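You operate a simulated robot arm through the tools that you are given. There is no shell and no other tool. Be economical: measure what you need, move in short steps, check, and stop when the job is done.

You are at the controls of a simulated two-armed robot. One attempt, no reset.

JOB
Spin the wet brown socks damp and drain the hand spinner.
Fine: hold the spinner still while you crank, it walks. Drain into the cup, shut the valve, socks on the low bench.

It is judged by the outcome, as a careful person would: the job done as asked, and still so three seconds after it is handed in. It fails if anything else is knocked over, pushed out of place, dropped, spilled or broken.

ROBOT AND FRAMES
Two 7-joint arms with two-finger parallel grippers on one trunk, on a base that drives. Base frame: it is fixed to the floor where the robot stands at the start and does not move with it; the origin is under the middle of the robot, x ahead of it, y to its left, z up. Lengths are in cm, angles in degrees, forces in N, time in s.
The left shoulder is at the start at [-10.9, 11.9, 72.9], the right one opposite. With the tool pointing down near the work surface each hand reaches from about 10 to 50 cm from the robot's upright axis, wherever it stands, measured 20 degrees to its own side. Places, roughly: blue valve [60, -50, 100]; inside of the spinner drum [70, -60, 100]; seat of the wooden bench [-60, -170, 60]; spinner crank [60, -70, 110]. Payload 3.43 kg a hand.
The TCP of each hand is the grasp point between the finger pads, 3 cm short of the fingertips. In the tool frame z runs along the fingers and y along their closing line. Largest opening 9.4 cm; finger width 2.8, thickness 1; the body of the gripper, 5 by 9.6 cm, starts 5.5 cm behind the TCP.
Orientation is told as [roll, pitch, yaw] about the base's x, y, z axes, in that order, counted from this pose: with the fingers straight down and closing along the base's y, the tool's x points along the base's -x, its y along +y and its z along -z.

CONTROLS
- The arms move only by the tool apply_moves. It takes "left_series", "right_series" or both (then of equal length, played together; a hand with none holds still); each is a list of rows, each a list of 7 numbers: the shift along the base's x, y, z in units of 200 mm (1.0 is 200 mm), then the turn, a rotation vector about the base's x, y, z in units of 90 degrees (1.0 is 90 degrees), then the opening, from 0 (shut) to 1 (fully open). In form: [[tx, ty, tz, rx, ry, rz, jaw], ...]. A call has 1 to 10 rows; each row is the pose to reach, as a shift and turn from the pose commanded when the call began. A call with a number of a shift or a turn outside -1 to 1 is refused whole. Each row takes 0.2 s and may step no farther than 5 cm and 8.6 degrees from the row before; otherwise, or with a gripper value out of range, the whole call is refused. Where a pose cannot be reached the arm comes as near as it can. A force on the tool above 60 N (or 10 N above the force at the start of the call, whichever is more), or a blocked arm, ends the call early, and 0.2 s more pass. The fingers move at their own pace (about 15.3 cm/s each) and stop on an object; they squeeze with about 41 N. The grip force told is the motor's: it shows also when the fingers shut on nothing. Time passes only in rows, and 0.2 s behind the last, so rows that repeat a pose let the fingers close. It gives the time, the measured TCP pose, the force on the tool (base axes), the opening and the grip force at its end, in the units of the frame above (readings bear some noise), with the torque about the TCP (base axes, N m) and any sound that the robot's microphone picked up.
- Cameras (640 x 400 px; columns grow to the right, rows downward): "scene" is now at [5.26, -5.61, 145.75]; the picture's right is [-0.57, -0.82, 0.00], its down [-0.50, 0.35, -0.79] and it looks along [0.65, -0.46, -0.61] (base axes); focal length 253 px, centre (320, 200). "left" rides on the left gripper at [7.6, -1.4, -10.3] in its tool frame; the picture's right is [0.18, 0.98, 0.00], its down [-0.75, 0.14, -0.64] and it looks along [-0.63, 0.12, 0.77] (tool axes); focal length 243 px, centre (320, 200). "right" rides on the right gripper at [7.6, 1.4, -10.2] in its tool frame; the picture's right is [-0.18, 0.98, 0.00], its down [-0.75, -0.14, -0.64] and it looks along [-0.63, -0.12, 0.77] (tool axes); focal length 243 px, centre (320, 200). There is no depth. A picture from a camera that has moved, and an enlarged one, comes with that camera's place and axes in the base frame and with its lens. The place of the scene camera against the robot may be out by one fixed shift of up to 2.5 cm in any direction.
- capture(camera): a new picture of that camera. No time passes.
- lift_body(by): slides the trunk up (or, below 0, down) by that many cm; the arms and the scene camera ride with it, the base frame stays. It gives what a move gives, with no picture.
- steer(legs): drives the robot by 1 to 6 legs, each [ahead, left, turn to the left] in cm, cm and degrees, along the robot's own axes; the way and the turn of a leg run together, so that a leg with both is an arc; at most 150 cm and 180 degrees a leg. The arms and the cameras ride along, it lands a little off, and it stops where it bumps. It gives what a move gives.
- pan_tilt(pan, tilt): turns the head with the scene camera to pan (to the left, within 143 degrees either way) and tilt (down, from -29 to 69), counted from straight ahead of the robot. It gives what a move gives.
- close_up(camera, box): a new picture of the part [left, top, right, bottom] of that camera's present view, enlarged. No time passes.
- job_done(): hands the job in; it is judged then, once.

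Go step by step. Nothing tells you exact positions but the pictures and the camera data: compare them with the known pose of the tool, close in by small moves and look again before you grip or let go. The budget is 120 turns and 100 pictures, counting those below and the enlarged ones. Unless the task says otherwise, let go and move clear before handing in, and close with one line.

The tools are called after "Call:" by a JSON object that holds its "name" and its "arguments". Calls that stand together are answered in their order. apply_moves: Moves the arms, as the interface text tells. Its arguments: {"type":"object","properties":{"left_series":{"type":"array","items":{"type":"array","items":{"type":"number"}}},"right_series":{"type":"array","items":{"type":"array","items":{"type":"number"}}}},"required":[]} The other tools are called the same way: lift_body (by) slides the trunk up or down; steer (legs) drives the base; pan_tilt (pan, tilt) turns the head that bears the scene camera; capture (camera) takes a picture; close_up (camera, box) takes an enlarged picture of a part of a camera's view; job_done () hands the job in.

At the start:

```text
time: 0.0
left_tool_pos: [29.17, -5.4, 99.99]
left_tcp_rot: [0.0, 0.1, 0.0]
left_force: [-0.8, 0.1, 0.0]
left_torque: [-0.01, -0.02, 0.01]
left_width: 9.38
left_grasp_force: 0.1
right_tool_pos: [27.69, -32.75, 100.13]
right_tcp_rot: [0.0, 0.0, 0.1]
right_force: [-0.8, 0.7, -0.2]
right_torque: [-0.05, -0.01, -0.01]
right_width: 9.39
right_grasp_force: 0.1
trunk travel left (down, up): [-15.0, 18.5]
robot x, y, heading: [0.21, -0.06, 0.3]
head pan, tilt: [-35.1, 37.6]
```

scene: 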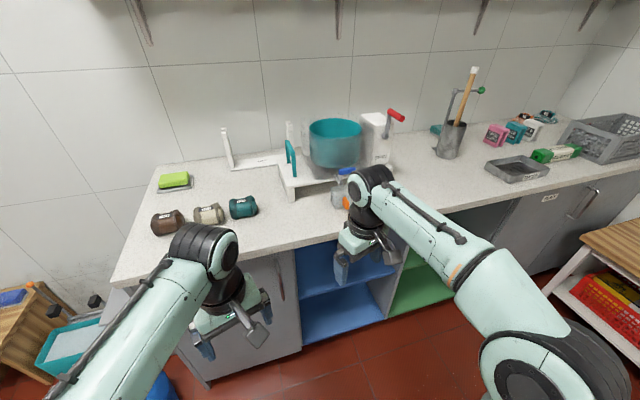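
right: 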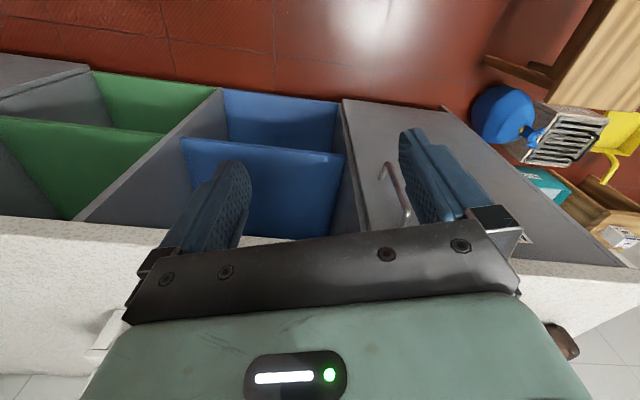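
left: 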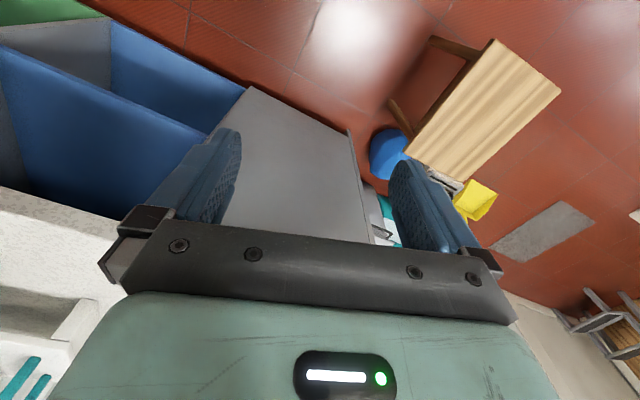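

The counter ahead-right carries the spinner (teal drum, red crank handle, blue valve), with rolled socks on the left part of the counter. I'll enlarge the view to see the details.

Call:
{"name": "close_up", "arguments": {"camera": "scene", "box": [210, 90, 420, 220]}}

Call:
{"name": "close_up", "arguments": {"camera": "scene", "box": [120, 150, 300, 260]}}

Call:
{"name": "close_up", "arguments": {"camera": "scene", "box": [410, 50, 640, 200]}}

```text
3.05 times, centred on (315, 155) of scene
camera zoom: at [5.26, -5.61, 145.75], right [-0.57, -0.82, 0.0], down [-0.5, 0.35, -0.79], along [0.65, -0.46, -0.61], focal length 770 px, centre (335, 337)
```

zoom: 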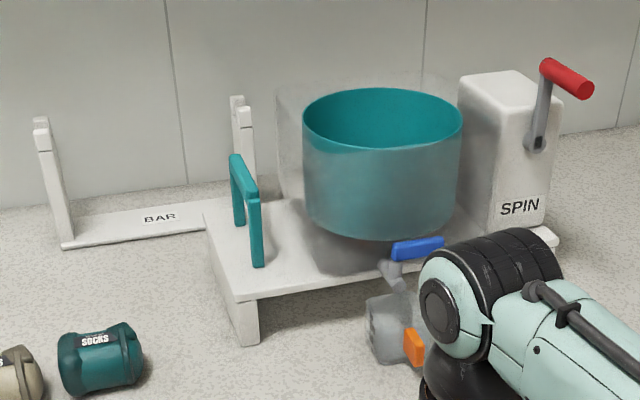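

```text
3.56 times, centred on (210, 205) of scene
camera zoom: at [5.26, -5.61, 145.75], right [-0.57, -0.82, 0.0], down [-0.5, 0.35, -0.79], along [0.65, -0.46, -0.61], focal length 898 px, centre (711, 182)
```

zoom: 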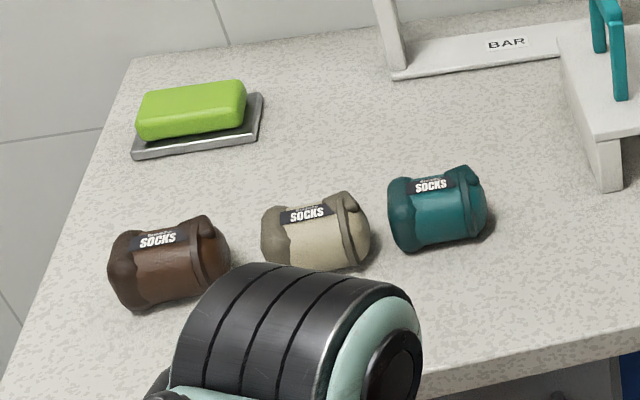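

```text
2.67 times, centred on (525, 125) of scene
camera zoom: at [5.26, -5.61, 145.75], right [-0.57, -0.82, 0.0], down [-0.5, 0.35, -0.79], along [0.65, -0.46, -0.61], focal length 674 px, centre (-227, 400)
```

zoom: 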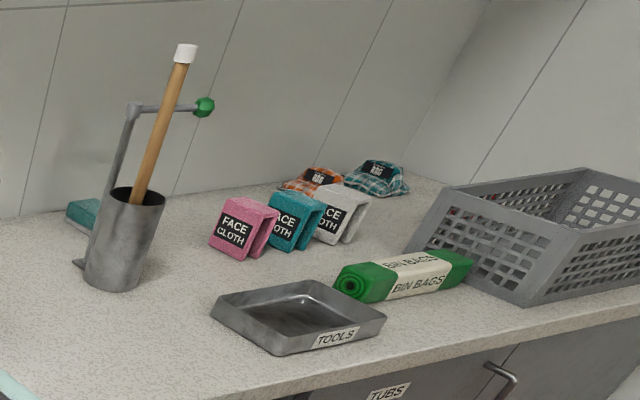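

I'll look around for the bench and get a clearer overview before moving.

Call:
{"name": "pan_tilt", "arguments": {"pan": -100, "tilt": 35}}

Call:
{"name": "capture", "arguments": {"camera": "scene"}}

Call:
{"name": "pan_tilt", "arguments": {"pan": 20, "tilt": 40}}

Call:
{"name": "capture", "arguments": {"camera": "scene"}}

```text
time: 1.4
left_tool_pos: [29.25, -5.51, 100.07]
left_tcp_rot: [0.0, -0.1, 0.1]
left_force: [0.0, 0.0, 0.5]
left_torque: [-0.02, -0.01, -0.01]
left_width: 9.4
left_grasp_force: 0.0
right_tool_pos: [27.81, -32.7, 100.01]
right_tcp_rot: [0.0, -0.1, 0.0]
right_force: [0.9, 0.6, 0.6]
right_torque: [0.01, -0.05, 0.04]
right_width: 9.41
right_grasp_force: 0.1
trunk travel left (down, up): [-15.0, 18.5]
robot x, y, heading: [-0.48, 0.02, -0.0]
head pan, tilt: [-100.0, 35.0]
```

```text
93 pictures are left
camera scene: at [-3.35, -9.31, 146.15], right [-0.98, 0.17, 0.0], down [0.1, 0.56, -0.82], along [-0.14, -0.81, -0.57], focal length 253 px, centre (320, 200)
```

scene: 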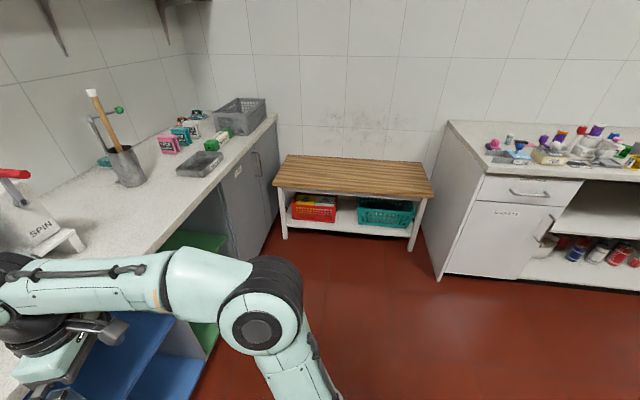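

```text
time: 3.4
left_tool_pos: [29.25, -5.49, 100.04]
left_tcp_rot: [-0.1, -0.1, 0.0]
left_force: [0.0, -0.1, -0.3]
left_torque: [0.02, -0.03, -0.03]
left_width: 9.4
left_grasp_force: 0.0
right_tool_pos: [27.78, -32.81, 100.03]
right_tcp_rot: [0.1, 0.0, 0.0]
right_force: [0.1, -0.5, 0.7]
right_torque: [0.01, 0.02, 0.02]
right_width: 9.39
right_grasp_force: 0.0
trunk travel left (down, up): [-15.0, 18.5]
robot x, y, heading: [0.25, 0.2, 0.1]
head pan, tilt: [20.0, 40.0]
```

```text
92 pictures are left
camera scene: at [6.17, 2.26, 145.4], right [0.34, -0.94, 0.0], down [-0.6, -0.22, -0.77], along [0.72, 0.26, -0.64], focal length 253 px, centre (320, 200)
```

scene: 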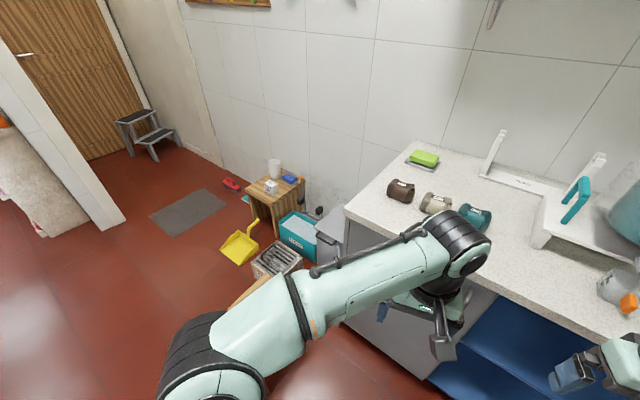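

The bench with the striped top is to the right rear; the counter seems turned about 16° to the right of me. I'll turn to face it squarely and raise the trunk for a better, triangulating view.

Call:
{"name": "steer", "arguments": {"legs": [[0, 0, -16]]}}

Call:
{"name": "pan_tilt", "arguments": {"pan": -8, "tilt": 35}}

Call:
{"name": "capture", "arguments": {"camera": "scene"}}

Call:
{"name": "lift_body", "arguments": {"by": 18}}

Call:
{"name": "capture", "arguments": {"camera": "scene"}}

```text
time: 4.7
left_tool_pos: [26.77, -13.09, 100.05]
left_tcp_rot: [-0.1, 0.0, -15.7]
left_force: [0.3, -0.2, 0.1]
left_torque: [-0.01, 0.0, -0.02]
left_width: 9.4
left_grasp_force: 0.2
right_tool_pos: [17.86, -39.07, 100.02]
right_tcp_rot: [0.0, 0.0, -15.8]
right_force: [0.3, -1.1, -0.7]
right_torque: [-0.03, 0.0, 0.02]
right_width: 9.41
right_grasp_force: 0.0
trunk travel left (down, up): [-15.0, 18.5]
robot x, y, heading: [0.15, 0.07, -15.8]
head pan, tilt: [20.0, 40.0]
```

```text
time: 5.6
left_tool_pos: [26.8, -13.22, 99.98]
left_tcp_rot: [0.0, 0.0, -15.7]
left_force: [-0.6, 0.4, 0.4]
left_torque: [0.02, 0.04, 0.03]
left_width: 9.42
left_grasp_force: 0.1
right_tool_pos: [17.84, -39.09, 99.99]
right_tcp_rot: [0.0, 0.0, -15.8]
right_force: [0.1, -0.2, 0.8]
right_torque: [0.0, -0.02, 0.0]
right_width: 9.41
right_grasp_force: 0.1
trunk travel left (down, up): [-15.0, 18.5]
robot x, y, heading: [-0.06, -0.13, -15.8]
head pan, tilt: [-8.0, 35.0]
```

```text
91 pictures are left
camera scene: at [6.37, -3.2, 146.15], right [-0.4, -0.92, 0.0], down [-0.53, 0.23, -0.82], along [0.75, -0.33, -0.57], focal length 253 px, centre (320, 200)
```

scene: 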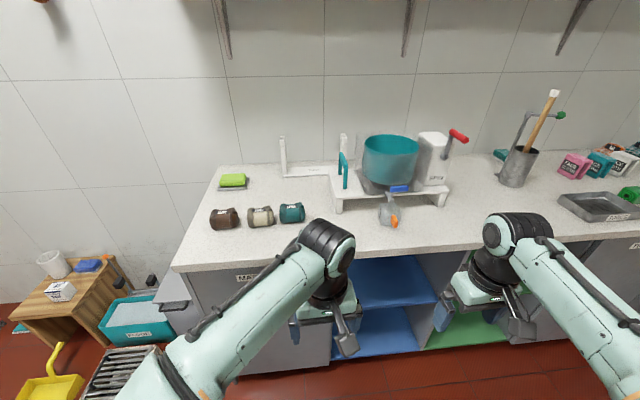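

```text
time: 7.6
left_tool_pos: [26.61, -13.18, 117.9]
left_tcp_rot: [0.0, 0.0, -15.7]
left_force: [-0.7, 0.5, -0.2]
left_torque: [0.02, 0.0, 0.02]
left_width: 9.41
left_grasp_force: 0.2
right_tool_pos: [17.8, -39.05, 118.03]
right_tcp_rot: [0.0, 0.0, -15.9]
right_force: [0.8, 0.9, -0.2]
right_torque: [-0.01, 0.02, -0.03]
right_width: 9.39
right_grasp_force: 0.1
trunk travel left (down, up): [-33.0, 0.5]
robot x, y, heading: [0.15, -0.31, -15.7]
head pan, tilt: [-8.0, 35.0]
```

```text
90 pictures are left
camera scene: at [5.46, -2.96, 164.48], right [-0.4, -0.92, 0.0], down [-0.52, 0.23, -0.82], along [0.75, -0.33, -0.57], focal length 253 px, centre (320, 200)
```

scene: 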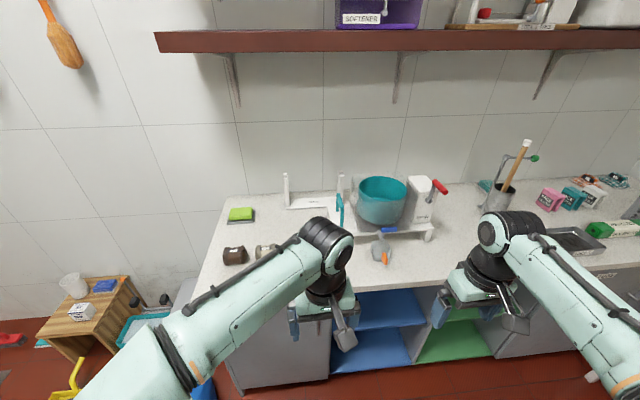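

Triangulating gives brown socks ≈ (82, 0, 91), drum rim centre ≈ (76, −62, 109), crank knob ≈ (56, −70, 119), valve ≈ (60, −55, 102). I'll drive nearer with the left hand in front of the brown socks and look again.

Call:
{"name": "steer", "arguments": {"legs": [[28, 8, 0]]}}

Call:
{"name": "pan_tilt", "arguments": {"pan": -15, "tilt": 50}}

Call:
{"name": "capture", "arguments": {"camera": "scene"}}

Call:
{"name": "capture", "arguments": {"camera": "left"}}

```text
time: 9.6
left_tool_pos: [55.67, -13.02, 118.06]
left_tcp_rot: [0.0, 0.0, -15.7]
left_force: [1.0, 0.1, 0.2]
left_torque: [0.01, 0.01, 0.04]
left_width: 9.41
left_grasp_force: 0.1
right_tool_pos: [46.93, -38.87, 117.91]
right_tcp_rot: [0.0, 0.1, -15.7]
right_force: [0.6, 0.0, 1.1]
right_torque: [-0.04, 0.01, -0.01]
right_width: 9.38
right_grasp_force: 0.1
trunk travel left (down, up): [-33.0, 0.5]
robot x, y, heading: [28.98, 0.05, -15.8]
head pan, tilt: [-8.0, 35.0]
```

```text
time: 10.4
left_tool_pos: [55.75, -13.06, 117.98]
left_tcp_rot: [0.0, 0.1, -15.7]
left_force: [-1.2, -0.2, -0.7]
left_torque: [0.02, -0.03, 0.01]
left_width: 9.43
left_grasp_force: 0.0
right_tool_pos: [46.97, -38.99, 118.05]
right_tcp_rot: [0.0, 0.0, -15.8]
right_force: [-1.1, 0.7, 0.3]
right_torque: [0.0, -0.01, 0.0]
right_width: 9.39
right_grasp_force: 0.0
trunk travel left (down, up): [-33.0, 0.5]
robot x, y, heading: [28.87, 0.2, -15.7]
head pan, tilt: [-15.0, 50.0]
```

```text
89 pictures are left
camera scene: at [33.18, -3.27, 162.32], right [-0.51, -0.86, 0.0], down [-0.66, 0.39, -0.64], along [0.55, -0.33, -0.77], focal length 253 px, centre (320, 200)
```

scene: 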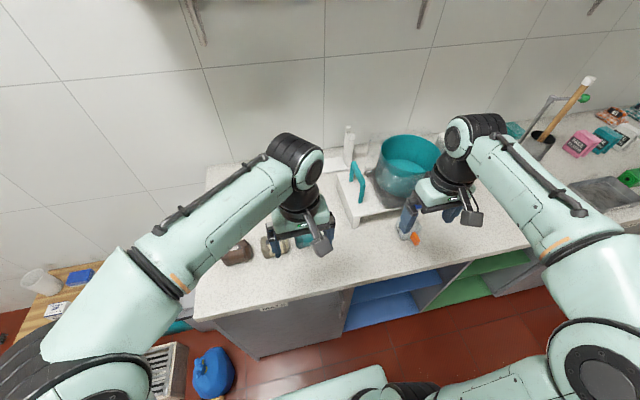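

```text
88 pictures are left
camera left: at [47.99, -12.32, 128.18], right [0.09, 1.0, 0.0], down [0.76, -0.07, 0.64], along [0.64, -0.06, -0.77], focal length 243 px, centre (320, 200)
```

left: 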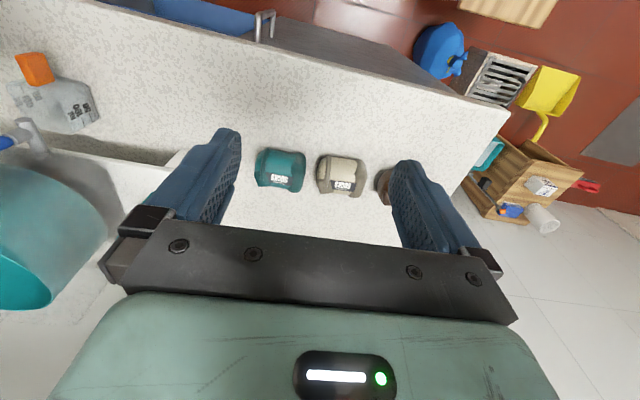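

The wrist camera shows teal, beige and (half hidden) brown socks. I'll drive a little nearer, then turn the left tool about 90° so the fingers close across the roll.

Call:
{"name": "steer", "arguments": {"legs": [[8, 5, 0]]}}

Call:
{"name": "apply_moves", "arguments": {"left_series": [[0.05, 0.03, 0, 0, 0, -0.09, 1], [0.1, 0.06, 0, 0, 0, -0.18, 1], [0.15, 0.1, 0, 0, 0, -0.27, 1], [0.2, 0.13, 0, 0, 0, -0.36, 1], [0.2, 0.16, 0, 0, 0, -0.45, 1], [0.2, 0.2, 0, 0, 0, -0.54, 1], [0.2, 0.23, 0, 0, 0, -0.63, 1], [0.2, 0.26, 0, 0, 0, -0.72, 1], [0.2, 0.26, 0, 0, 0, -0.8, 1], [0.2, 0.26, 0, 0, 0, -0.8, 1]]}}

Call:
{"name": "capture", "arguments": {"camera": "left"}}

Call:
{"name": "capture", "arguments": {"camera": "scene"}}

```text
time: 11.6
left_tool_pos: [64.77, -10.31, 117.94]
left_tcp_rot: [0.0, 0.1, -15.7]
left_force: [0.5, -0.1, -0.1]
left_torque: [-0.02, -0.01, 0.01]
left_width: 9.41
left_grasp_force: 0.1
right_tool_pos: [56.01, -36.29, 118.0]
right_tcp_rot: [-0.1, 0.1, -15.7]
right_force: [1.3, -0.2, 0.5]
right_torque: [-0.02, -0.02, 0.02]
right_width: 9.39
right_grasp_force: 0.0
trunk travel left (down, up): [-33.0, 0.5]
robot x, y, heading: [37.75, 2.48, -15.7]
head pan, tilt: [-15.0, 50.0]
stopped in leg 1: the robot was blocked; the commanded pose is now the measured one
```

```text
time: 13.8
left_tool_pos: [68.43, -5.33, 118.04]
left_tcp_rot: [0.0, 0.0, -87.9]
left_force: [0.2, -0.5, -1.2]
left_torque: [0.0, 0.01, -0.02]
left_width: 9.4
left_grasp_force: 0.0
right_tool_pos: [55.64, -36.47, 117.94]
right_tcp_rot: [0.0, 0.1, -15.6]
right_force: [0.5, -0.2, 0.0]
right_torque: [0.0, 0.0, 0.01]
right_width: 9.4
right_grasp_force: 0.0
trunk travel left (down, up): [-33.0, 0.5]
robot x, y, heading: [37.85, 2.24, -15.8]
head pan, tilt: [-15.0, 50.0]
```

```text
87 pictures are left
camera left: at [66.71, 2.27, 128.2], right [0.98, 0.22, 0.0], down [0.17, -0.75, 0.64], along [0.14, -0.63, -0.77], focal length 243 px, centre (320, 200)
```

left: 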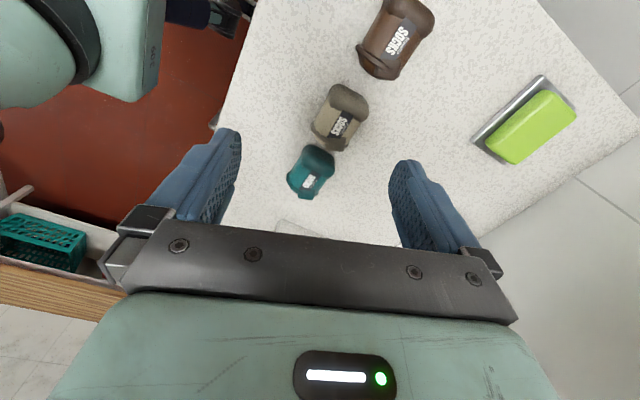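

```text
86 pictures are left
camera scene: at [41.92, -0.7, 162.31], right [-0.51, -0.86, 0.0], down [-0.66, 0.39, -0.64], along [0.55, -0.33, -0.77], focal length 253 px, centre (320, 200)
```

scene: 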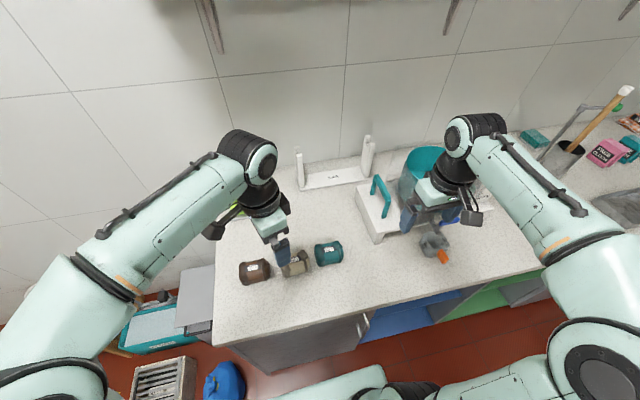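

Brown socks now at about (77, 0.5), roll axis along the counter. I'll align the yaw to −106° and come above them.

Call:
{"name": "apply_moves", "arguments": {"left_series": [[0.11, 0.08, 0, 0, 0, -0.09, 1], [0.22, 0.15, -0.1, 0, 0, -0.18, 1], [0.33, 0.22, -0.25, 0, 0, -0.2, 1], [0.42, 0.28, -0.4, 0, 0, -0.2, 1], [0.43, 0.29, -0.6, 0, 0, -0.2, 1], [0.43, 0.29, -0.6, 0, 0, -0.2, 1]]}}

Call:
{"name": "capture", "arguments": {"camera": "left"}}

Call:
{"name": "capture", "arguments": {"camera": "scene"}}

```text
time: 15.2
left_tool_pos: [77.09, 0.52, 105.87]
left_tcp_rot: [0.0, 0.0, -105.7]
left_force: [0.5, 0.4, 0.4]
left_torque: [-0.01, 0.0, 0.02]
left_width: 9.38
left_grasp_force: 0.1
right_tool_pos: [55.65, -36.29, 117.94]
right_tcp_rot: [0.0, 0.0, -15.7]
right_force: [0.8, 0.8, 0.7]
right_torque: [0.02, 0.03, -0.01]
right_width: 9.4
right_grasp_force: 0.0
trunk travel left (down, up): [-33.0, 0.5]
robot x, y, heading: [38.26, 2.87, -15.3]
head pan, tilt: [-15.0, 50.0]
```

```text
85 pictures are left
camera left: at [77.81, 8.27, 116.12], right [1.0, -0.09, 0.0], down [-0.07, -0.76, 0.64], along [-0.06, -0.64, -0.77], focal length 243 px, centre (320, 200)
```

left: 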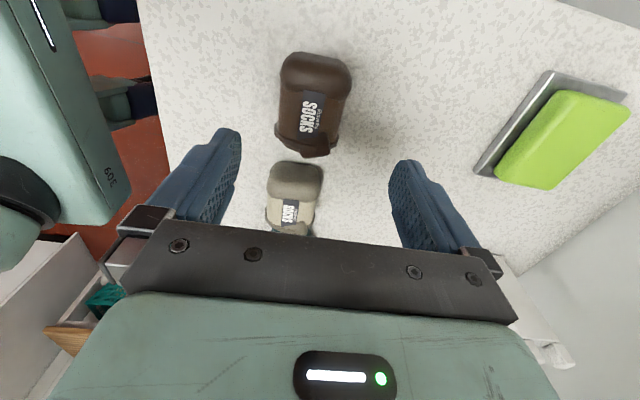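

```text
84 pictures are left
camera scene: at [41.9, -0.7, 162.31], right [-0.51, -0.86, 0.0], down [-0.66, 0.39, -0.64], along [0.55, -0.33, -0.77], focal length 253 px, centre (320, 200)
```

scene: 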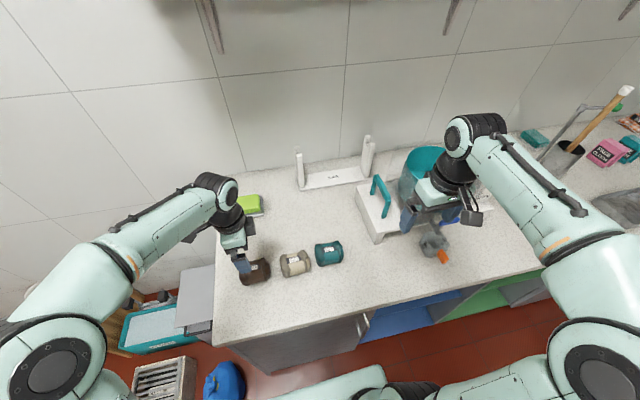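

The socks' visible top is about (76.4, 0.5, 94). I'll descend to z≈91.5 and check before gripping.

Call:
{"name": "apply_moves", "arguments": {"left_series": [[-0.03, -0.01, -0.2, 0, 0, 0, 1], [-0.035, -0.01, -0.4, 0, 0, 0, 1], [-0.035, -0.01, -0.55, 0, 0, 0, 1], [-0.035, -0.01, -0.65, 0, 0, 0, 1], [-0.035, -0.01, -0.72, 0, 0, 0, 1]]}}

Call:
{"name": "capture", "arguments": {"camera": "left"}}

Call:
{"name": "close_up", "arguments": {"camera": "scene", "box": [160, 160, 360, 300]}}

```text
time: 16.4
left_tool_pos: [76.43, 0.37, 93.04]
left_tcp_rot: [0.3, 0.1, -105.7]
left_force: [-7.0, 5.9, 24.0]
left_torque: [0.38, 1.43, -0.18]
left_width: 9.37
left_grasp_force: 0.1
right_tool_pos: [55.55, -36.2, 117.95]
right_tcp_rot: [0.0, -0.1, -15.7]
right_force: [-1.3, 0.1, -0.4]
right_torque: [0.03, -0.03, 0.0]
right_width: 9.4
right_grasp_force: 0.0
trunk travel left (down, up): [-33.0, 0.5]
robot x, y, heading: [37.92, 2.51, -15.4]
head pan, tilt: [-15.0, 50.0]
stopped in row 5 (left hand): the force on the tool passed its limit at 78 N (the readings are from after the stop); the commanded pose is now the measured one
```

```text
83 pictures are left
camera left: at [76.96, 8.12, 103.2], right [1.0, -0.09, 0.0], down [-0.07, -0.76, 0.64], along [-0.05, -0.64, -0.77], focal length 243 px, centre (320, 200)
```

left: 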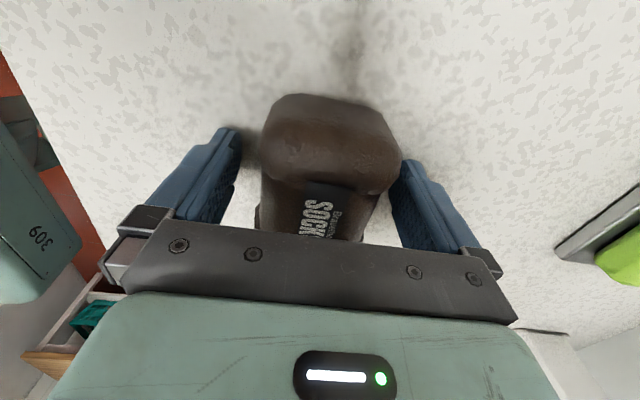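

```text
2.86 times, centred on (260, 230) of scene
camera zoom: at [41.77, -0.63, 162.32], right [-0.51, -0.86, 0.0], down [-0.66, 0.39, -0.64], along [0.55, -0.33, -0.77], focal length 722 px, centre (491, 114)
```

zoom: 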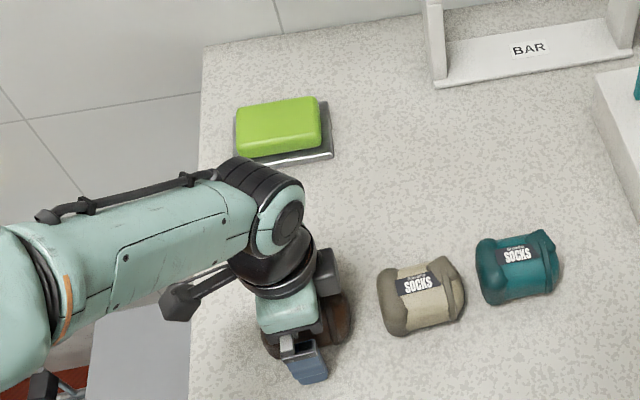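

Fingertips touched the counter (top ≈ 90), so TCP is at the roll's mid-height. I'll rise slightly, shift toward the roll's centre and close.

Call:
{"name": "apply_moves", "arguments": {"left_series": [[0, 0, 0.035, 0, 0, 0, 1], [0.025, -0.007, 0.035, 0, 0, 0, 1], [0.025, -0.007, 0.035, 0, 0, 0, 0.5], [0.025, -0.007, 0.035, 0, 0, 0, 0.0], [0.025, -0.007, 0.035, 0, 0, 0, 0.0], [0.025, -0.007, 0.035, 0, 0, 0, 0.0]]}}

Call:
{"name": "capture", "arguments": {"camera": "left"}}

```text
time: 17.8
left_tool_pos: [76.96, 0.13, 93.51]
left_tcp_rot: [0.2, 0.0, -105.7]
left_force: [0.0, -0.5, 0.2]
left_torque: [0.02, 0.02, 0.0]
left_width: 5.8
left_grasp_force: 40.7
right_tool_pos: [55.66, -36.45, 117.92]
right_tcp_rot: [-0.1, 0.0, -15.7]
right_force: [0.1, 0.5, -0.6]
right_torque: [0.01, 0.04, 0.0]
right_width: 9.39
right_grasp_force: 0.1
trunk travel left (down, up): [-33.0, 0.5]
robot x, y, heading: [37.9, 2.44, -15.7]
head pan, tilt: [-15.0, 50.0]
```

```text
81 pictures are left
camera left: at [77.58, 7.92, 103.66], right [1.0, -0.09, 0.0], down [-0.07, -0.76, 0.64], along [-0.05, -0.64, -0.77], focal length 243 px, centre (320, 200)
```

left: 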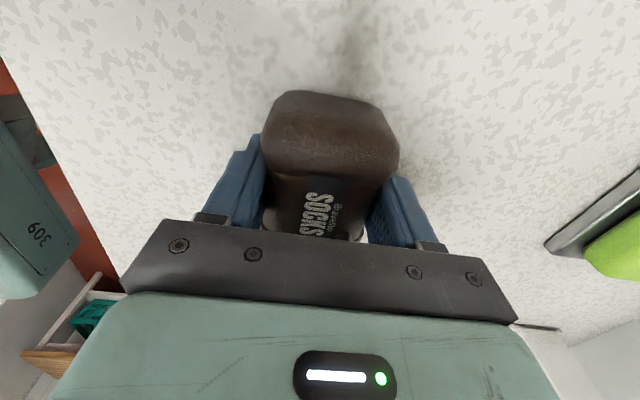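

Socks are gripped. I'll lift them, retract both hands somewhat, then drive right toward the spinner.

Call:
{"name": "apply_moves", "arguments": {"left_series": [[0, 0, 0.24, 0, 0, 0, 0], [0, 0, 0.48, 0, 0, 0, 0], [0, 0, 0.72, 0, 0, 0, 0], [0, 0, 0.96, 0, 0, 0, 0], [-0.2, 0.05, 1.0, 0, 0, 0, 0], [-0.4, 0.11, 1.0, 0, 0, 0, 0], [-0.57, 0.16, 1.0, 0, 0, 0, 0]], "right_series": [[-0.2, 0.05, 0.1, 0, 0, 0, 1], [-0.4, 0.11, 0.2, 0, 0, 0, 1], [-0.6, 0.17, 0.3, 0, 0, 0, 1], [-0.7, 0.19, 0.4, 0, 0, 0, 1], [-0.7, 0.19, 0.4, 0, 0, 0, 1], [-0.7, 0.19, 0.4, 0, 0, 0, 1], [-0.7, 0.19, 0.4, 0, 0, 0, 1]]}}

Call:
{"name": "steer", "arguments": {"legs": [[-2, 0, 0], [0, -45, 0]]}}

Call:
{"name": "pan_tilt", "arguments": {"pan": 0, "tilt": 45}}

Call:
{"name": "capture", "arguments": {"camera": "scene"}}

Call:
{"name": "capture", "arguments": {"camera": "right"}}

```text
time: 19.4
left_tool_pos: [65.43, 3.41, 113.61]
left_tcp_rot: [0.4, 0.0, -105.8]
left_force: [-0.7, -0.9, -2.3]
left_torque: [0.02, -0.03, -0.01]
left_width: 5.8
left_grasp_force: 41.1
right_tool_pos: [41.57, -32.52, 125.95]
right_tcp_rot: [0.0, 0.0, -15.6]
right_force: [-0.7, 0.2, -0.1]
right_torque: [-0.03, 0.01, -0.04]
right_width: 9.39
right_grasp_force: 0.0
trunk travel left (down, up): [-33.0, 0.5]
robot x, y, heading: [38.18, 2.51, -15.7]
head pan, tilt: [-15.0, 50.0]
```

```text
time: 24.2
left_tool_pos: [51.33, -39.35, 113.49]
left_tcp_rot: [0.3, 0.0, -105.7]
left_force: [-0.5, 0.2, -2.2]
left_torque: [0.01, -0.03, -0.01]
left_width: 5.77
left_grasp_force: 40.4
right_tool_pos: [27.6, -75.34, 125.98]
right_tcp_rot: [-0.2, 0.0, -15.8]
right_force: [-0.4, 0.1, 0.1]
right_torque: [-0.02, 0.0, -0.03]
right_width: 9.4
right_grasp_force: 0.1
trunk travel left (down, up): [-33.0, 0.5]
robot x, y, heading: [23.65, -39.74, -15.6]
head pan, tilt: [-15.0, 50.0]
```

```text
time: 25.0
left_tool_pos: [51.34, -39.52, 113.48]
left_tcp_rot: [0.4, 0.1, -105.7]
left_force: [-0.1, 0.0, -2.3]
left_torque: [-0.02, 0.05, 0.0]
left_width: 5.83
left_grasp_force: 41.1
right_tool_pos: [27.57, -75.36, 125.94]
right_tcp_rot: [-0.1, 0.0, -15.7]
right_force: [-0.1, 0.4, 0.2]
right_torque: [0.02, 0.01, 0.04]
right_width: 9.41
right_grasp_force: 0.0
trunk travel left (down, up): [-33.0, 0.5]
robot x, y, heading: [23.54, -39.88, -15.8]
head pan, tilt: [0.0, 45.0]
```

```text
80 pictures are left
camera scene: at [29.03, -41.8, 163.0], right [-0.27, -0.96, 0.0], down [-0.68, 0.19, -0.71], along [0.68, -0.19, -0.71], focal length 253 px, centre (320, 200)
```

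scene: 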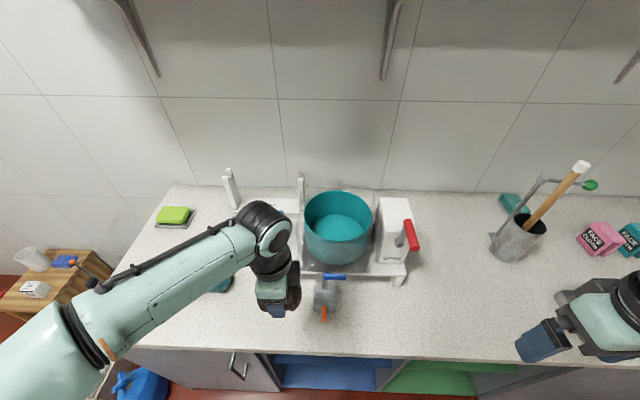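

```text
79 pictures are left
camera right: at [20.62, -71.94, 136.29], right [0.44, 0.9, 0.0], down [0.69, -0.34, 0.64], along [0.58, -0.28, -0.77], focal length 243 px, centre (320, 200)
```

right: 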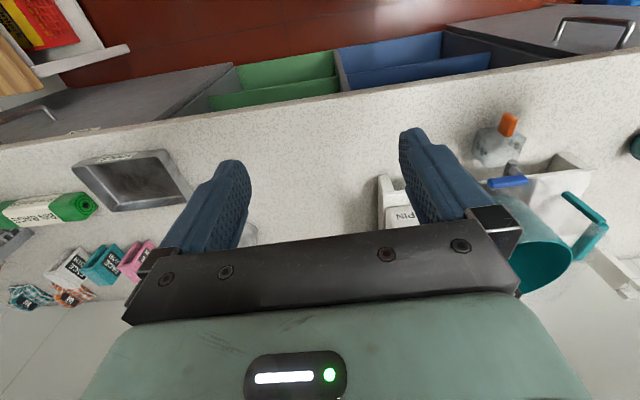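

Call:
{"name": "close_up", "arguments": {"camera": "scene", "box": [260, 170, 460, 330]}}

Call:
{"name": "close_up", "arguments": {"camera": "right", "box": [360, 90, 640, 310]}}

```text
2.50 times, centred on (360, 250) of scene
camera zoom: at [29.03, -41.8, 163.0], right [-0.27, -0.96, 0.0], down [-0.68, 0.19, -0.71], along [0.68, -0.19, -0.71], focal length 632 px, centre (220, 75)
```

zoom: 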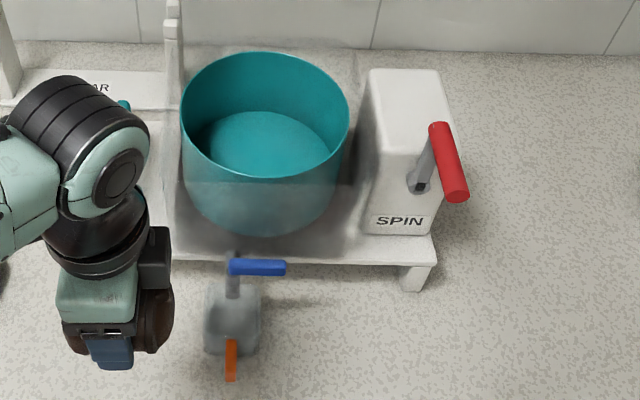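

```text
1.82 times, centred on (500, 200) of right
camera zoom: at [20.62, -71.94, 136.29], right [0.44, 0.9, 0.0], down [0.69, -0.34, 0.64], along [0.58, -0.28, -0.77], focal length 441 px, centre (-7, 200)
```

zoom: 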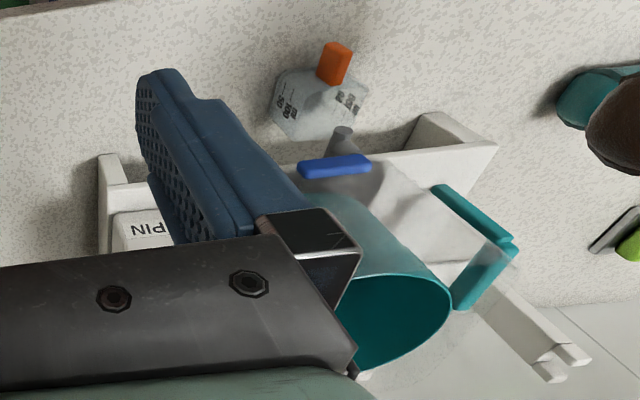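

Crank axis points toward me (handle sticks out toward the robot), the valve lever lies crosswise (shut), and the cup stands below the spout. I'll shift slightly right/forward, raise the socks and bring them over the drum.

Call:
{"name": "steer", "arguments": {"legs": [[1.5, -6, 0]]}}

Call:
{"name": "apply_moves", "arguments": {"left_series": [[0, 0, 0.2, 0, 0, 0, 0], [0, 0, 0.4, 0, 0, 0, 0], [0.15, -0.08, 0.4, 0, 0, 0, 0], [0.35, -0.17, 0.4, 0, 0, 0, 0], [0.55, -0.27, 0.4, 0, 0, 0, 0], [0.75, -0.37, 0.4, 0, 0, 0, 0], [0.75, -0.37, 0.4, 0, 0, 0, 0]]}}

Call:
{"name": "capture", "arguments": {"camera": "left"}}

Call:
{"name": "capture", "arguments": {"camera": "scene"}}

```text
time: 26.2
left_tool_pos: [51.05, -45.29, 113.52]
left_tcp_rot: [0.2, 0.1, -105.6]
left_force: [0.8, 0.4, -1.7]
left_torque: [0.02, 0.01, 0.03]
left_width: 5.79
left_grasp_force: 41.1
right_tool_pos: [27.48, -81.2, 125.83]
right_tcp_rot: [0.1, 0.0, -15.5]
right_force: [0.2, -0.5, 0.7]
right_torque: [0.02, -0.01, 0.0]
right_width: 9.4
right_grasp_force: 0.1
trunk travel left (down, up): [-33.0, 0.5]
robot x, y, heading: [23.5, -46.07, -15.7]
head pan, tilt: [0.0, 45.0]
stopped in leg 1: the robot was blocked; the commanded pose is now the measured one
```

```text
time: 27.9
left_tool_pos: [66.22, -52.47, 121.54]
left_tcp_rot: [0.3, 0.1, -105.7]
left_force: [-0.4, 0.5, -1.8]
left_torque: [0.01, -0.03, 0.0]
left_width: 5.79
left_grasp_force: 40.9
right_tool_pos: [27.41, -81.08, 126.01]
right_tcp_rot: [0.0, 0.0, -15.6]
right_force: [-1.4, -0.7, 0.5]
right_torque: [-0.01, 0.0, -0.02]
right_width: 9.42
right_grasp_force: 0.2
trunk travel left (down, up): [-33.0, 0.5]
robot x, y, heading: [23.61, -45.67, -15.8]
head pan, tilt: [0.0, 45.0]
```

```text
76 pictures are left
camera left: at [66.71, -44.71, 131.67], right [1.0, -0.09, 0.0], down [-0.07, -0.76, 0.64], along [-0.05, -0.64, -0.77], focal length 243 px, centre (320, 200)
```

left: 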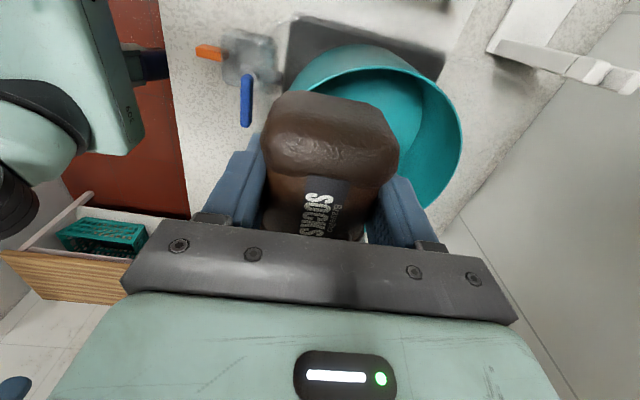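

```text
75 pictures are left
camera scene: at [28.69, -47.45, 163.0], right [-0.27, -0.96, 0.0], down [-0.68, 0.19, -0.71], along [0.68, -0.19, -0.71], focal length 253 px, centre (320, 200)
```

scene: 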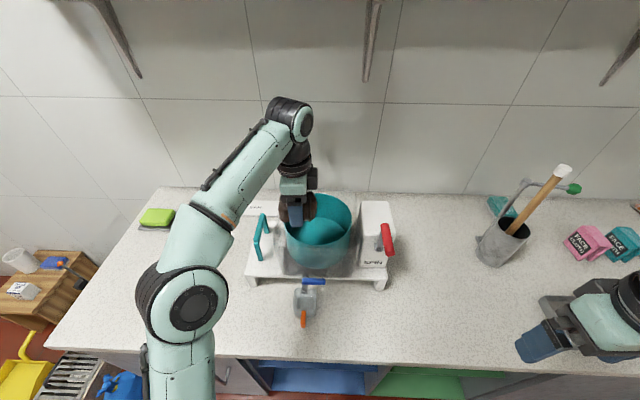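

Drum centre works out at about (71.5, −59), rim z≈109. I'll centre over it, then lower.

Call:
{"name": "apply_moves", "arguments": {"left_series": [[0.13, -0.16, 0, 0, 0, 0, 0], [0.265, -0.325, 0, 0, 0, 0, 0], [0.265, -0.325, 0, 0, 0, 0, 0]]}}

Call:
{"name": "capture", "arguments": {"camera": "left"}}

Call:
{"name": "close_up", "arguments": {"camera": "scene", "box": [220, 130, 420, 330]}}

```text
time: 28.6
left_tool_pos: [69.1, -55.7, 120.91]
left_tcp_rot: [0.3, 0.1, -105.7]
left_force: [-0.1, -0.1, -2.3]
left_torque: [0.01, 0.0, 0.0]
left_width: 5.76
left_grasp_force: 40.9
left hand out of reach, approached as far as the arm can: row 1, 2, 3
right_tool_pos: [27.53, -81.27, 125.99]
right_tcp_rot: [-0.1, 0.0, -15.6]
right_force: [0.1, 0.7, -0.1]
right_torque: [0.0, -0.01, 0.0]
right_width: 9.39
right_grasp_force: 0.0
trunk travel left (down, up): [-33.0, 0.5]
robot x, y, heading: [23.67, -45.54, -15.5]
head pan, tilt: [0.0, 45.0]
```

```text
74 pictures are left
camera left: at [69.68, -48.06, 131.11], right [1.0, -0.09, 0.01], down [-0.07, -0.76, 0.64], along [-0.05, -0.64, -0.77], focal length 243 px, centre (320, 200)
```

left: 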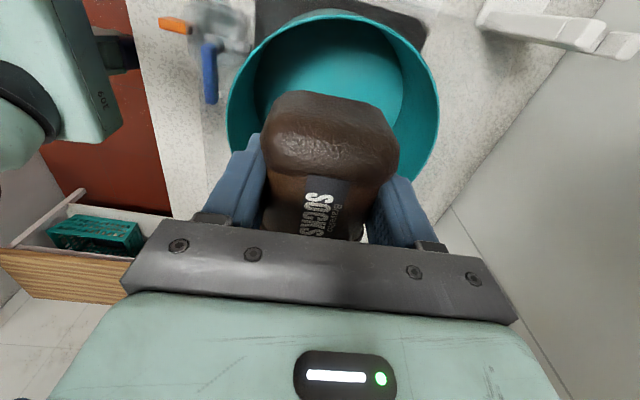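

```text
2.00 times, centred on (320, 230) of scene
camera zoom: at [28.83, -47.65, 163.01], right [-0.27, -0.96, 0.0], down [-0.68, 0.19, -0.71], along [0.68, -0.19, -0.71], focal length 505 px, centre (320, 140)
```

zoom: 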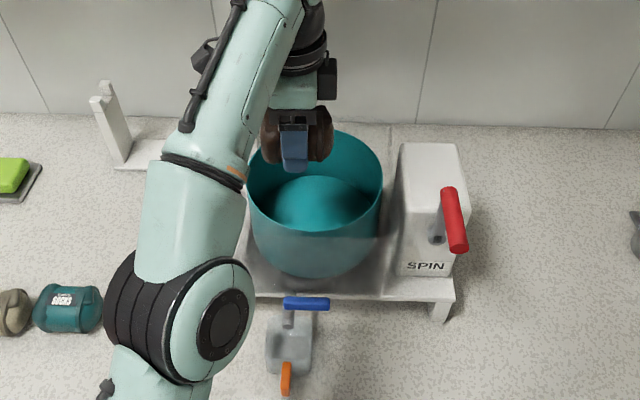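

Reach is limited at this height; descending a bit should help. I'll lower to z≈115 while shifting to the drum centre (70.6, −58.5).

Call:
{"name": "apply_moves", "arguments": {"left_series": [[0, 0, -0.15, 0, 0, 0, 0], [0.03, -0.07, -0.3, 0, 0, 0, 0], [0.07, -0.15, -0.3, 0, 0, 0, 0], [0.07, -0.15, -0.3, 0, 0, 0, 0]]}}

Call:
{"name": "capture", "arguments": {"camera": "left"}}

```text
time: 29.6
left_tool_pos: [70.57, -58.55, 114.97]
left_tcp_rot: [0.3, 0.0, -105.7]
left_force: [0.0, 0.1, -1.4]
left_torque: [0.01, -0.03, 0.01]
left_width: 5.79
left_grasp_force: 40.5
right_tool_pos: [27.52, -81.21, 126.04]
right_tcp_rot: [0.0, 0.0, -15.7]
right_force: [-0.2, 0.3, -0.3]
right_torque: [-0.01, 0.02, 0.03]
right_width: 9.42
right_grasp_force: 0.1
trunk travel left (down, up): [-33.0, 0.5]
robot x, y, heading: [23.22, -45.82, -15.6]
head pan, tilt: [0.0, 45.0]
```

```text
72 pictures are left
camera left: at [71.08, -50.88, 125.06], right [1.0, -0.09, 0.0], down [-0.07, -0.76, 0.64], along [-0.05, -0.64, -0.77], focal length 243 px, centre (320, 200)
```

left: 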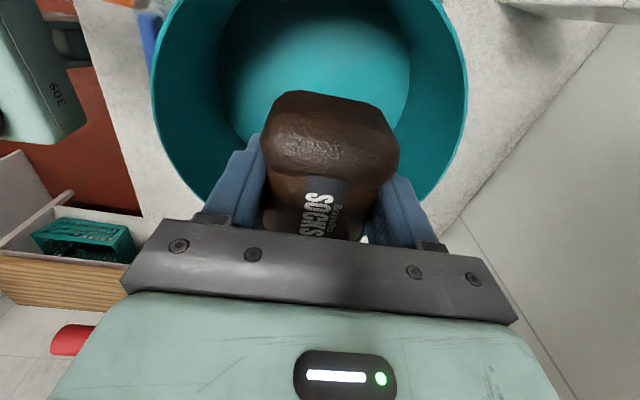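

Well centred in the drum. Lowering in steps to z≈105.

Call:
{"name": "apply_moves", "arguments": {"left_series": [[0, 0, -0.15, 0, 0, 0, 0], [0, 0, -0.3, 0, 0, 0, 0], [0, 0, -0.4, 0, 0, 0, 0], [0, 0, -0.48, 0, 0, 0, 0]]}}

Call:
{"name": "capture", "arguments": {"camera": "left"}}

Call:
{"name": "close_up", "arguments": {"camera": "scene", "box": [220, 130, 420, 330]}}

```text
time: 30.6
left_tool_pos: [70.61, -58.72, 105.22]
left_tcp_rot: [0.2, 0.0, -105.6]
left_force: [0.2, 0.5, -2.5]
left_torque: [0.03, 0.04, 0.0]
left_width: 5.81
left_grasp_force: 41.1
right_tool_pos: [27.41, -81.08, 126.13]
right_tcp_rot: [-0.1, 0.0, -15.6]
right_force: [-0.1, 0.1, 0.6]
right_torque: [0.0, 0.0, 0.0]
right_width: 9.37
right_grasp_force: 0.0
trunk travel left (down, up): [-33.0, 0.5]
robot x, y, heading: [23.43, -45.89, -15.9]
head pan, tilt: [0.0, 45.0]
```

```text
71 pictures are left
camera left: at [71.16, -50.91, 115.39], right [1.0, -0.09, 0.0], down [-0.07, -0.76, 0.64], along [-0.05, -0.64, -0.77], focal length 243 px, centre (320, 200)
```

left: 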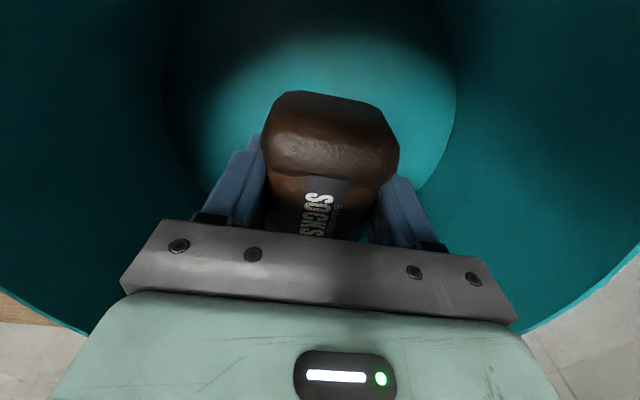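

```text
2.00 times, centred on (320, 230) of scene
camera zoom: at [28.8, -47.54, 163.0], right [-0.27, -0.96, 0.0], down [-0.68, 0.19, -0.71], along [0.68, -0.19, -0.71], focal length 505 px, centre (320, 140)
```

zoom: 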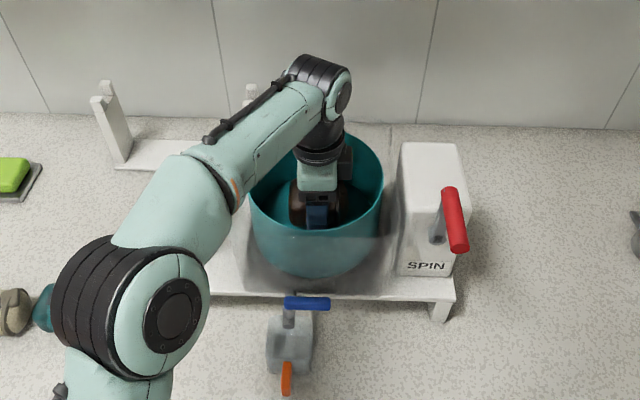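

Floor of the drum seems about z 100; lower another 1.5 cm and release.

Call:
{"name": "apply_moves", "arguments": {"left_series": [[0, 0, -0.03, 0, 0, 0, 0], [0, 0, -0.06, 0, 0, 0, 0], [0, 0, -0.075, 0, 0, 0, 0], [0, 0, -0.075, 0, 0, 0, 0]]}}

```text
time: 31.6
left_tool_pos: [70.59, -58.69, 104.26]
left_tcp_rot: [1.1, -0.3, -105.5]
left_force: [5.6, 0.0, 43.6]
left_torque: [0.77, 0.67, -0.01]
left_width: 5.78
left_grasp_force: 40.9
right_tool_pos: [27.21, -81.1, 126.07]
right_tcp_rot: [0.1, -0.1, -15.7]
right_force: [0.3, -0.5, 0.2]
right_torque: [0.01, -0.02, -0.03]
right_width: 9.43
right_grasp_force: 0.1
trunk travel left (down, up): [-33.0, 0.5]
robot x, y, heading: [23.24, -46.03, -15.8]
head pan, tilt: [0.0, 45.0]
```

The socks are resting on the drum floor (44 N upward). I'll ease up, open slowly and rise.

Call:
{"name": "apply_moves", "arguments": {"left_series": [[0, 0, 0.06, 0, 0, 0, 0], [0, 0, 0.06, 0, 0, 0, 0.6], [0, 0, 0.06, 0, 0, 0, 0.9], [0, 0, 0.06, 0, 0, 0, 0.9], [0, 0, 0.25, 0, 0, 0, 0.9], [0, 0, 0.45, 0, 0, 0, 0.9], [0, 0, 0.6, 0, 0, 0, 0.9]]}}

Call:
{"name": "capture", "arguments": {"camera": "left"}}

```text
time: 33.2
left_tool_pos: [70.48, -58.58, 115.8]
left_tcp_rot: [0.1, 0.2, -105.6]
left_force: [0.6, 1.0, 0.4]
left_torque: [-0.03, -0.02, 0.0]
left_width: 8.42
left_grasp_force: 0.0
right_tool_pos: [27.42, -81.27, 126.05]
right_tcp_rot: [0.0, 0.1, -15.6]
right_force: [0.5, -0.9, 0.1]
right_torque: [0.01, 0.01, 0.01]
right_width: 9.41
right_grasp_force: 0.1
trunk travel left (down, up): [-33.0, 0.5]
robot x, y, heading: [23.62, -46.08, -15.7]
head pan, tilt: [0.0, 45.0]
```

```text
69 pictures are left
camera left: at [71.08, -50.89, 125.98], right [1.0, -0.09, 0.0], down [-0.07, -0.76, 0.64], along [-0.05, -0.64, -0.77], focal length 243 px, centre (320, 200)
```

left: 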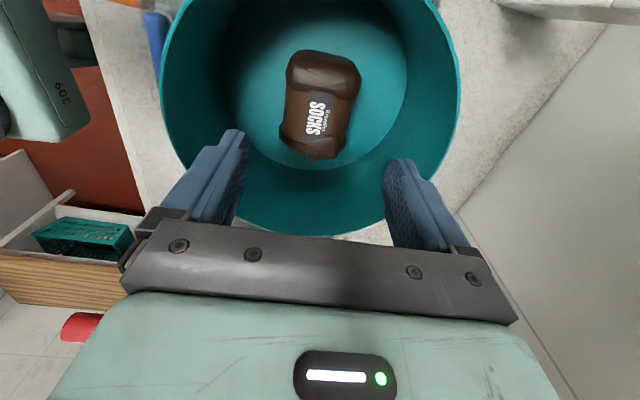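

Socks lie nicely in the drum. Now I'll bring the left hand up and out, turning it to face the teal hold-handle.

Call:
{"name": "apply_moves", "arguments": {"left_series": [[0, 0, 0.2, 0, 0, 0, 0.9], [-0.15, 0.04, 0.25, 0, 0, 0.09, 0.9], [-0.35, 0.1, 0.25, 0, 0, 0.18, 0.9], [-0.55, 0.2, 0.25, 0, 0, 0.27, 0.9], [-0.7, 0.35, 0.25, 0, 0, 0.36, 0.9], [-0.8, 0.5, 0.25, 0, 0, 0.45, 0.9], [-0.85, 0.68, 0.25, 0, 0, 0.54, 0.9], [-0.9, 0.75, 0.25, 0, 0, 0.63, 0.9], [-0.9, 0.8, 0.25, 0, 0, 0.72, 0.9], [-0.9, 0.8, 0.25, 0, 0, 0.81, 0.9]]}}

Call:
{"name": "apply_moves", "arguments": {"left_series": [[0, 0, 0, 0, 0, 0.09, 1], [0, 0, 0, 0, 0, 0.19, 1], [0, 0, 0, 0, 0, 0.19, 1]]}}

Call:
{"name": "capture", "arguments": {"camera": "left"}}

Call:
{"name": "capture", "arguments": {"camera": "scene"}}

```text
time: 35.5
left_tool_pos: [52.51, -42.63, 120.75]
left_tcp_rot: [0.3, 0.0, -32.5]
left_force: [-0.3, -0.1, 0.5]
left_torque: [0.0, 0.01, -0.04]
left_width: 8.42
left_grasp_force: 0.1
left hand out of reach, approached as far as the arm can: row 1
right_tool_pos: [27.45, -81.17, 125.92]
right_tcp_rot: [0.0, -0.1, -15.6]
right_force: [0.3, 0.2, -0.2]
right_torque: [0.04, 0.01, 0.0]
right_width: 9.41
right_grasp_force: 0.1
trunk travel left (down, up): [-33.0, 0.5]
robot x, y, heading: [23.29, -45.84, -15.5]
head pan, tilt: [0.0, 45.0]
```

```text
refused: row 2 steps farther than a row can; nothing moved
```

```text
68 pictures are left
camera left: at [45.25, -39.75, 130.91], right [0.37, 0.93, 0.0], down [0.71, -0.29, 0.64], along [0.6, -0.24, -0.77], focal length 243 px, centre (320, 200)
```

left: 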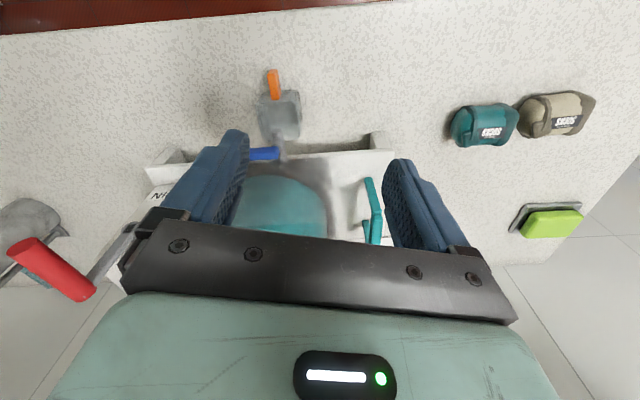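

```text
67 pictures are left
camera scene: at [28.77, -47.55, 163.0], right [-0.27, -0.96, 0.0], down [-0.68, 0.19, -0.71], along [0.68, -0.19, -0.71], focal length 253 px, centre (320, 200)
```

scene: 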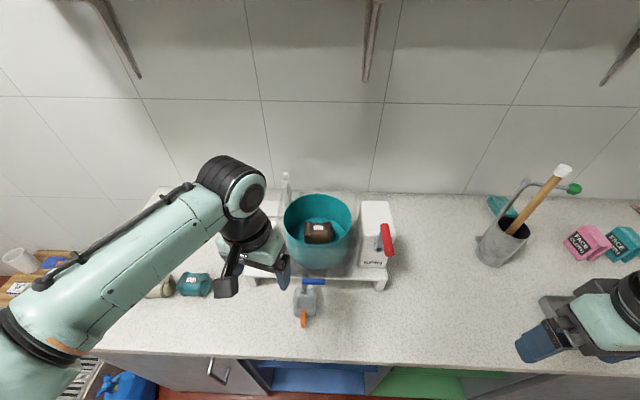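

Handle's front top corner triangulates to (69, −41, 107), with the top bar running back along the counter normal. I'll approach above it with the left hand and look.

Call:
{"name": "apply_moves", "arguments": {"left_series": [[0.2, 0.01, 0, 0, 0, 0.09, 1], [0.42, 0.02, 0, 0, 0, 0.18, 1], [0.6, 0.03, -0.05, 0, 0, 0.187, 1], [0.8, 0.03, -0.15, 0, 0, 0.187, 1], [0.93, 0.03, -0.2, 0, 0, 0.187, 1], [0.93, 0.03, -0.2, 0, 0, 0.187, 1]]}}

Call:
{"name": "capture", "arguments": {"camera": "left"}}

Call:
{"name": "close_up", "arguments": {"camera": "scene", "box": [200, 170, 420, 340]}}

```text
time: 36.9
left_tool_pos: [71.18, -41.97, 116.7]
left_tcp_rot: [0.4, 0.0, -15.7]
left_force: [-0.1, -0.4, 0.0]
left_torque: [-0.01, 0.0, 0.0]
left_width: 9.42
left_grasp_force: 0.0
right_tool_pos: [27.48, -81.07, 125.94]
right_tcp_rot: [0.0, 0.0, -15.6]
right_force: [0.0, -0.6, 0.1]
right_torque: [0.02, 0.01, 0.0]
right_width: 9.39
right_grasp_force: 0.1
trunk travel left (down, up): [-33.0, 0.5]
robot x, y, heading: [23.43, -45.56, -15.7]
head pan, tilt: [0.0, 45.0]
```

```text
66 pictures are left
camera left: at [63.42, -41.29, 126.85], right [0.09, 1.0, 0.0], down [0.76, -0.07, 0.64], along [0.64, -0.05, -0.77], focal length 243 px, centre (320, 200)
```

left: 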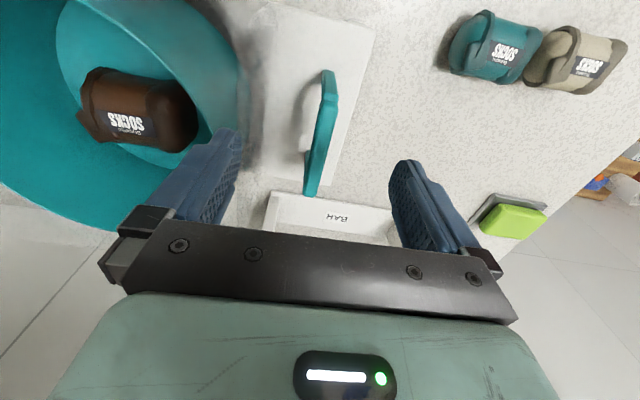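

```text
2.35 times, centred on (310, 255) of scene
camera zoom: at [28.73, -47.53, 163.0], right [-0.27, -0.96, 0.0], down [-0.68, 0.19, -0.71], along [0.68, -0.19, -0.71], focal length 594 px, centre (344, 71)
```

zoom: 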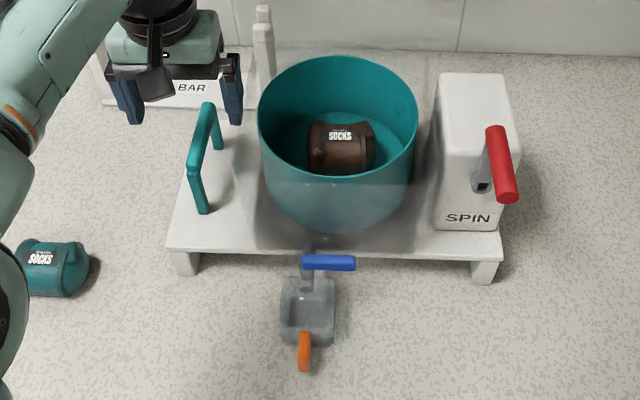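

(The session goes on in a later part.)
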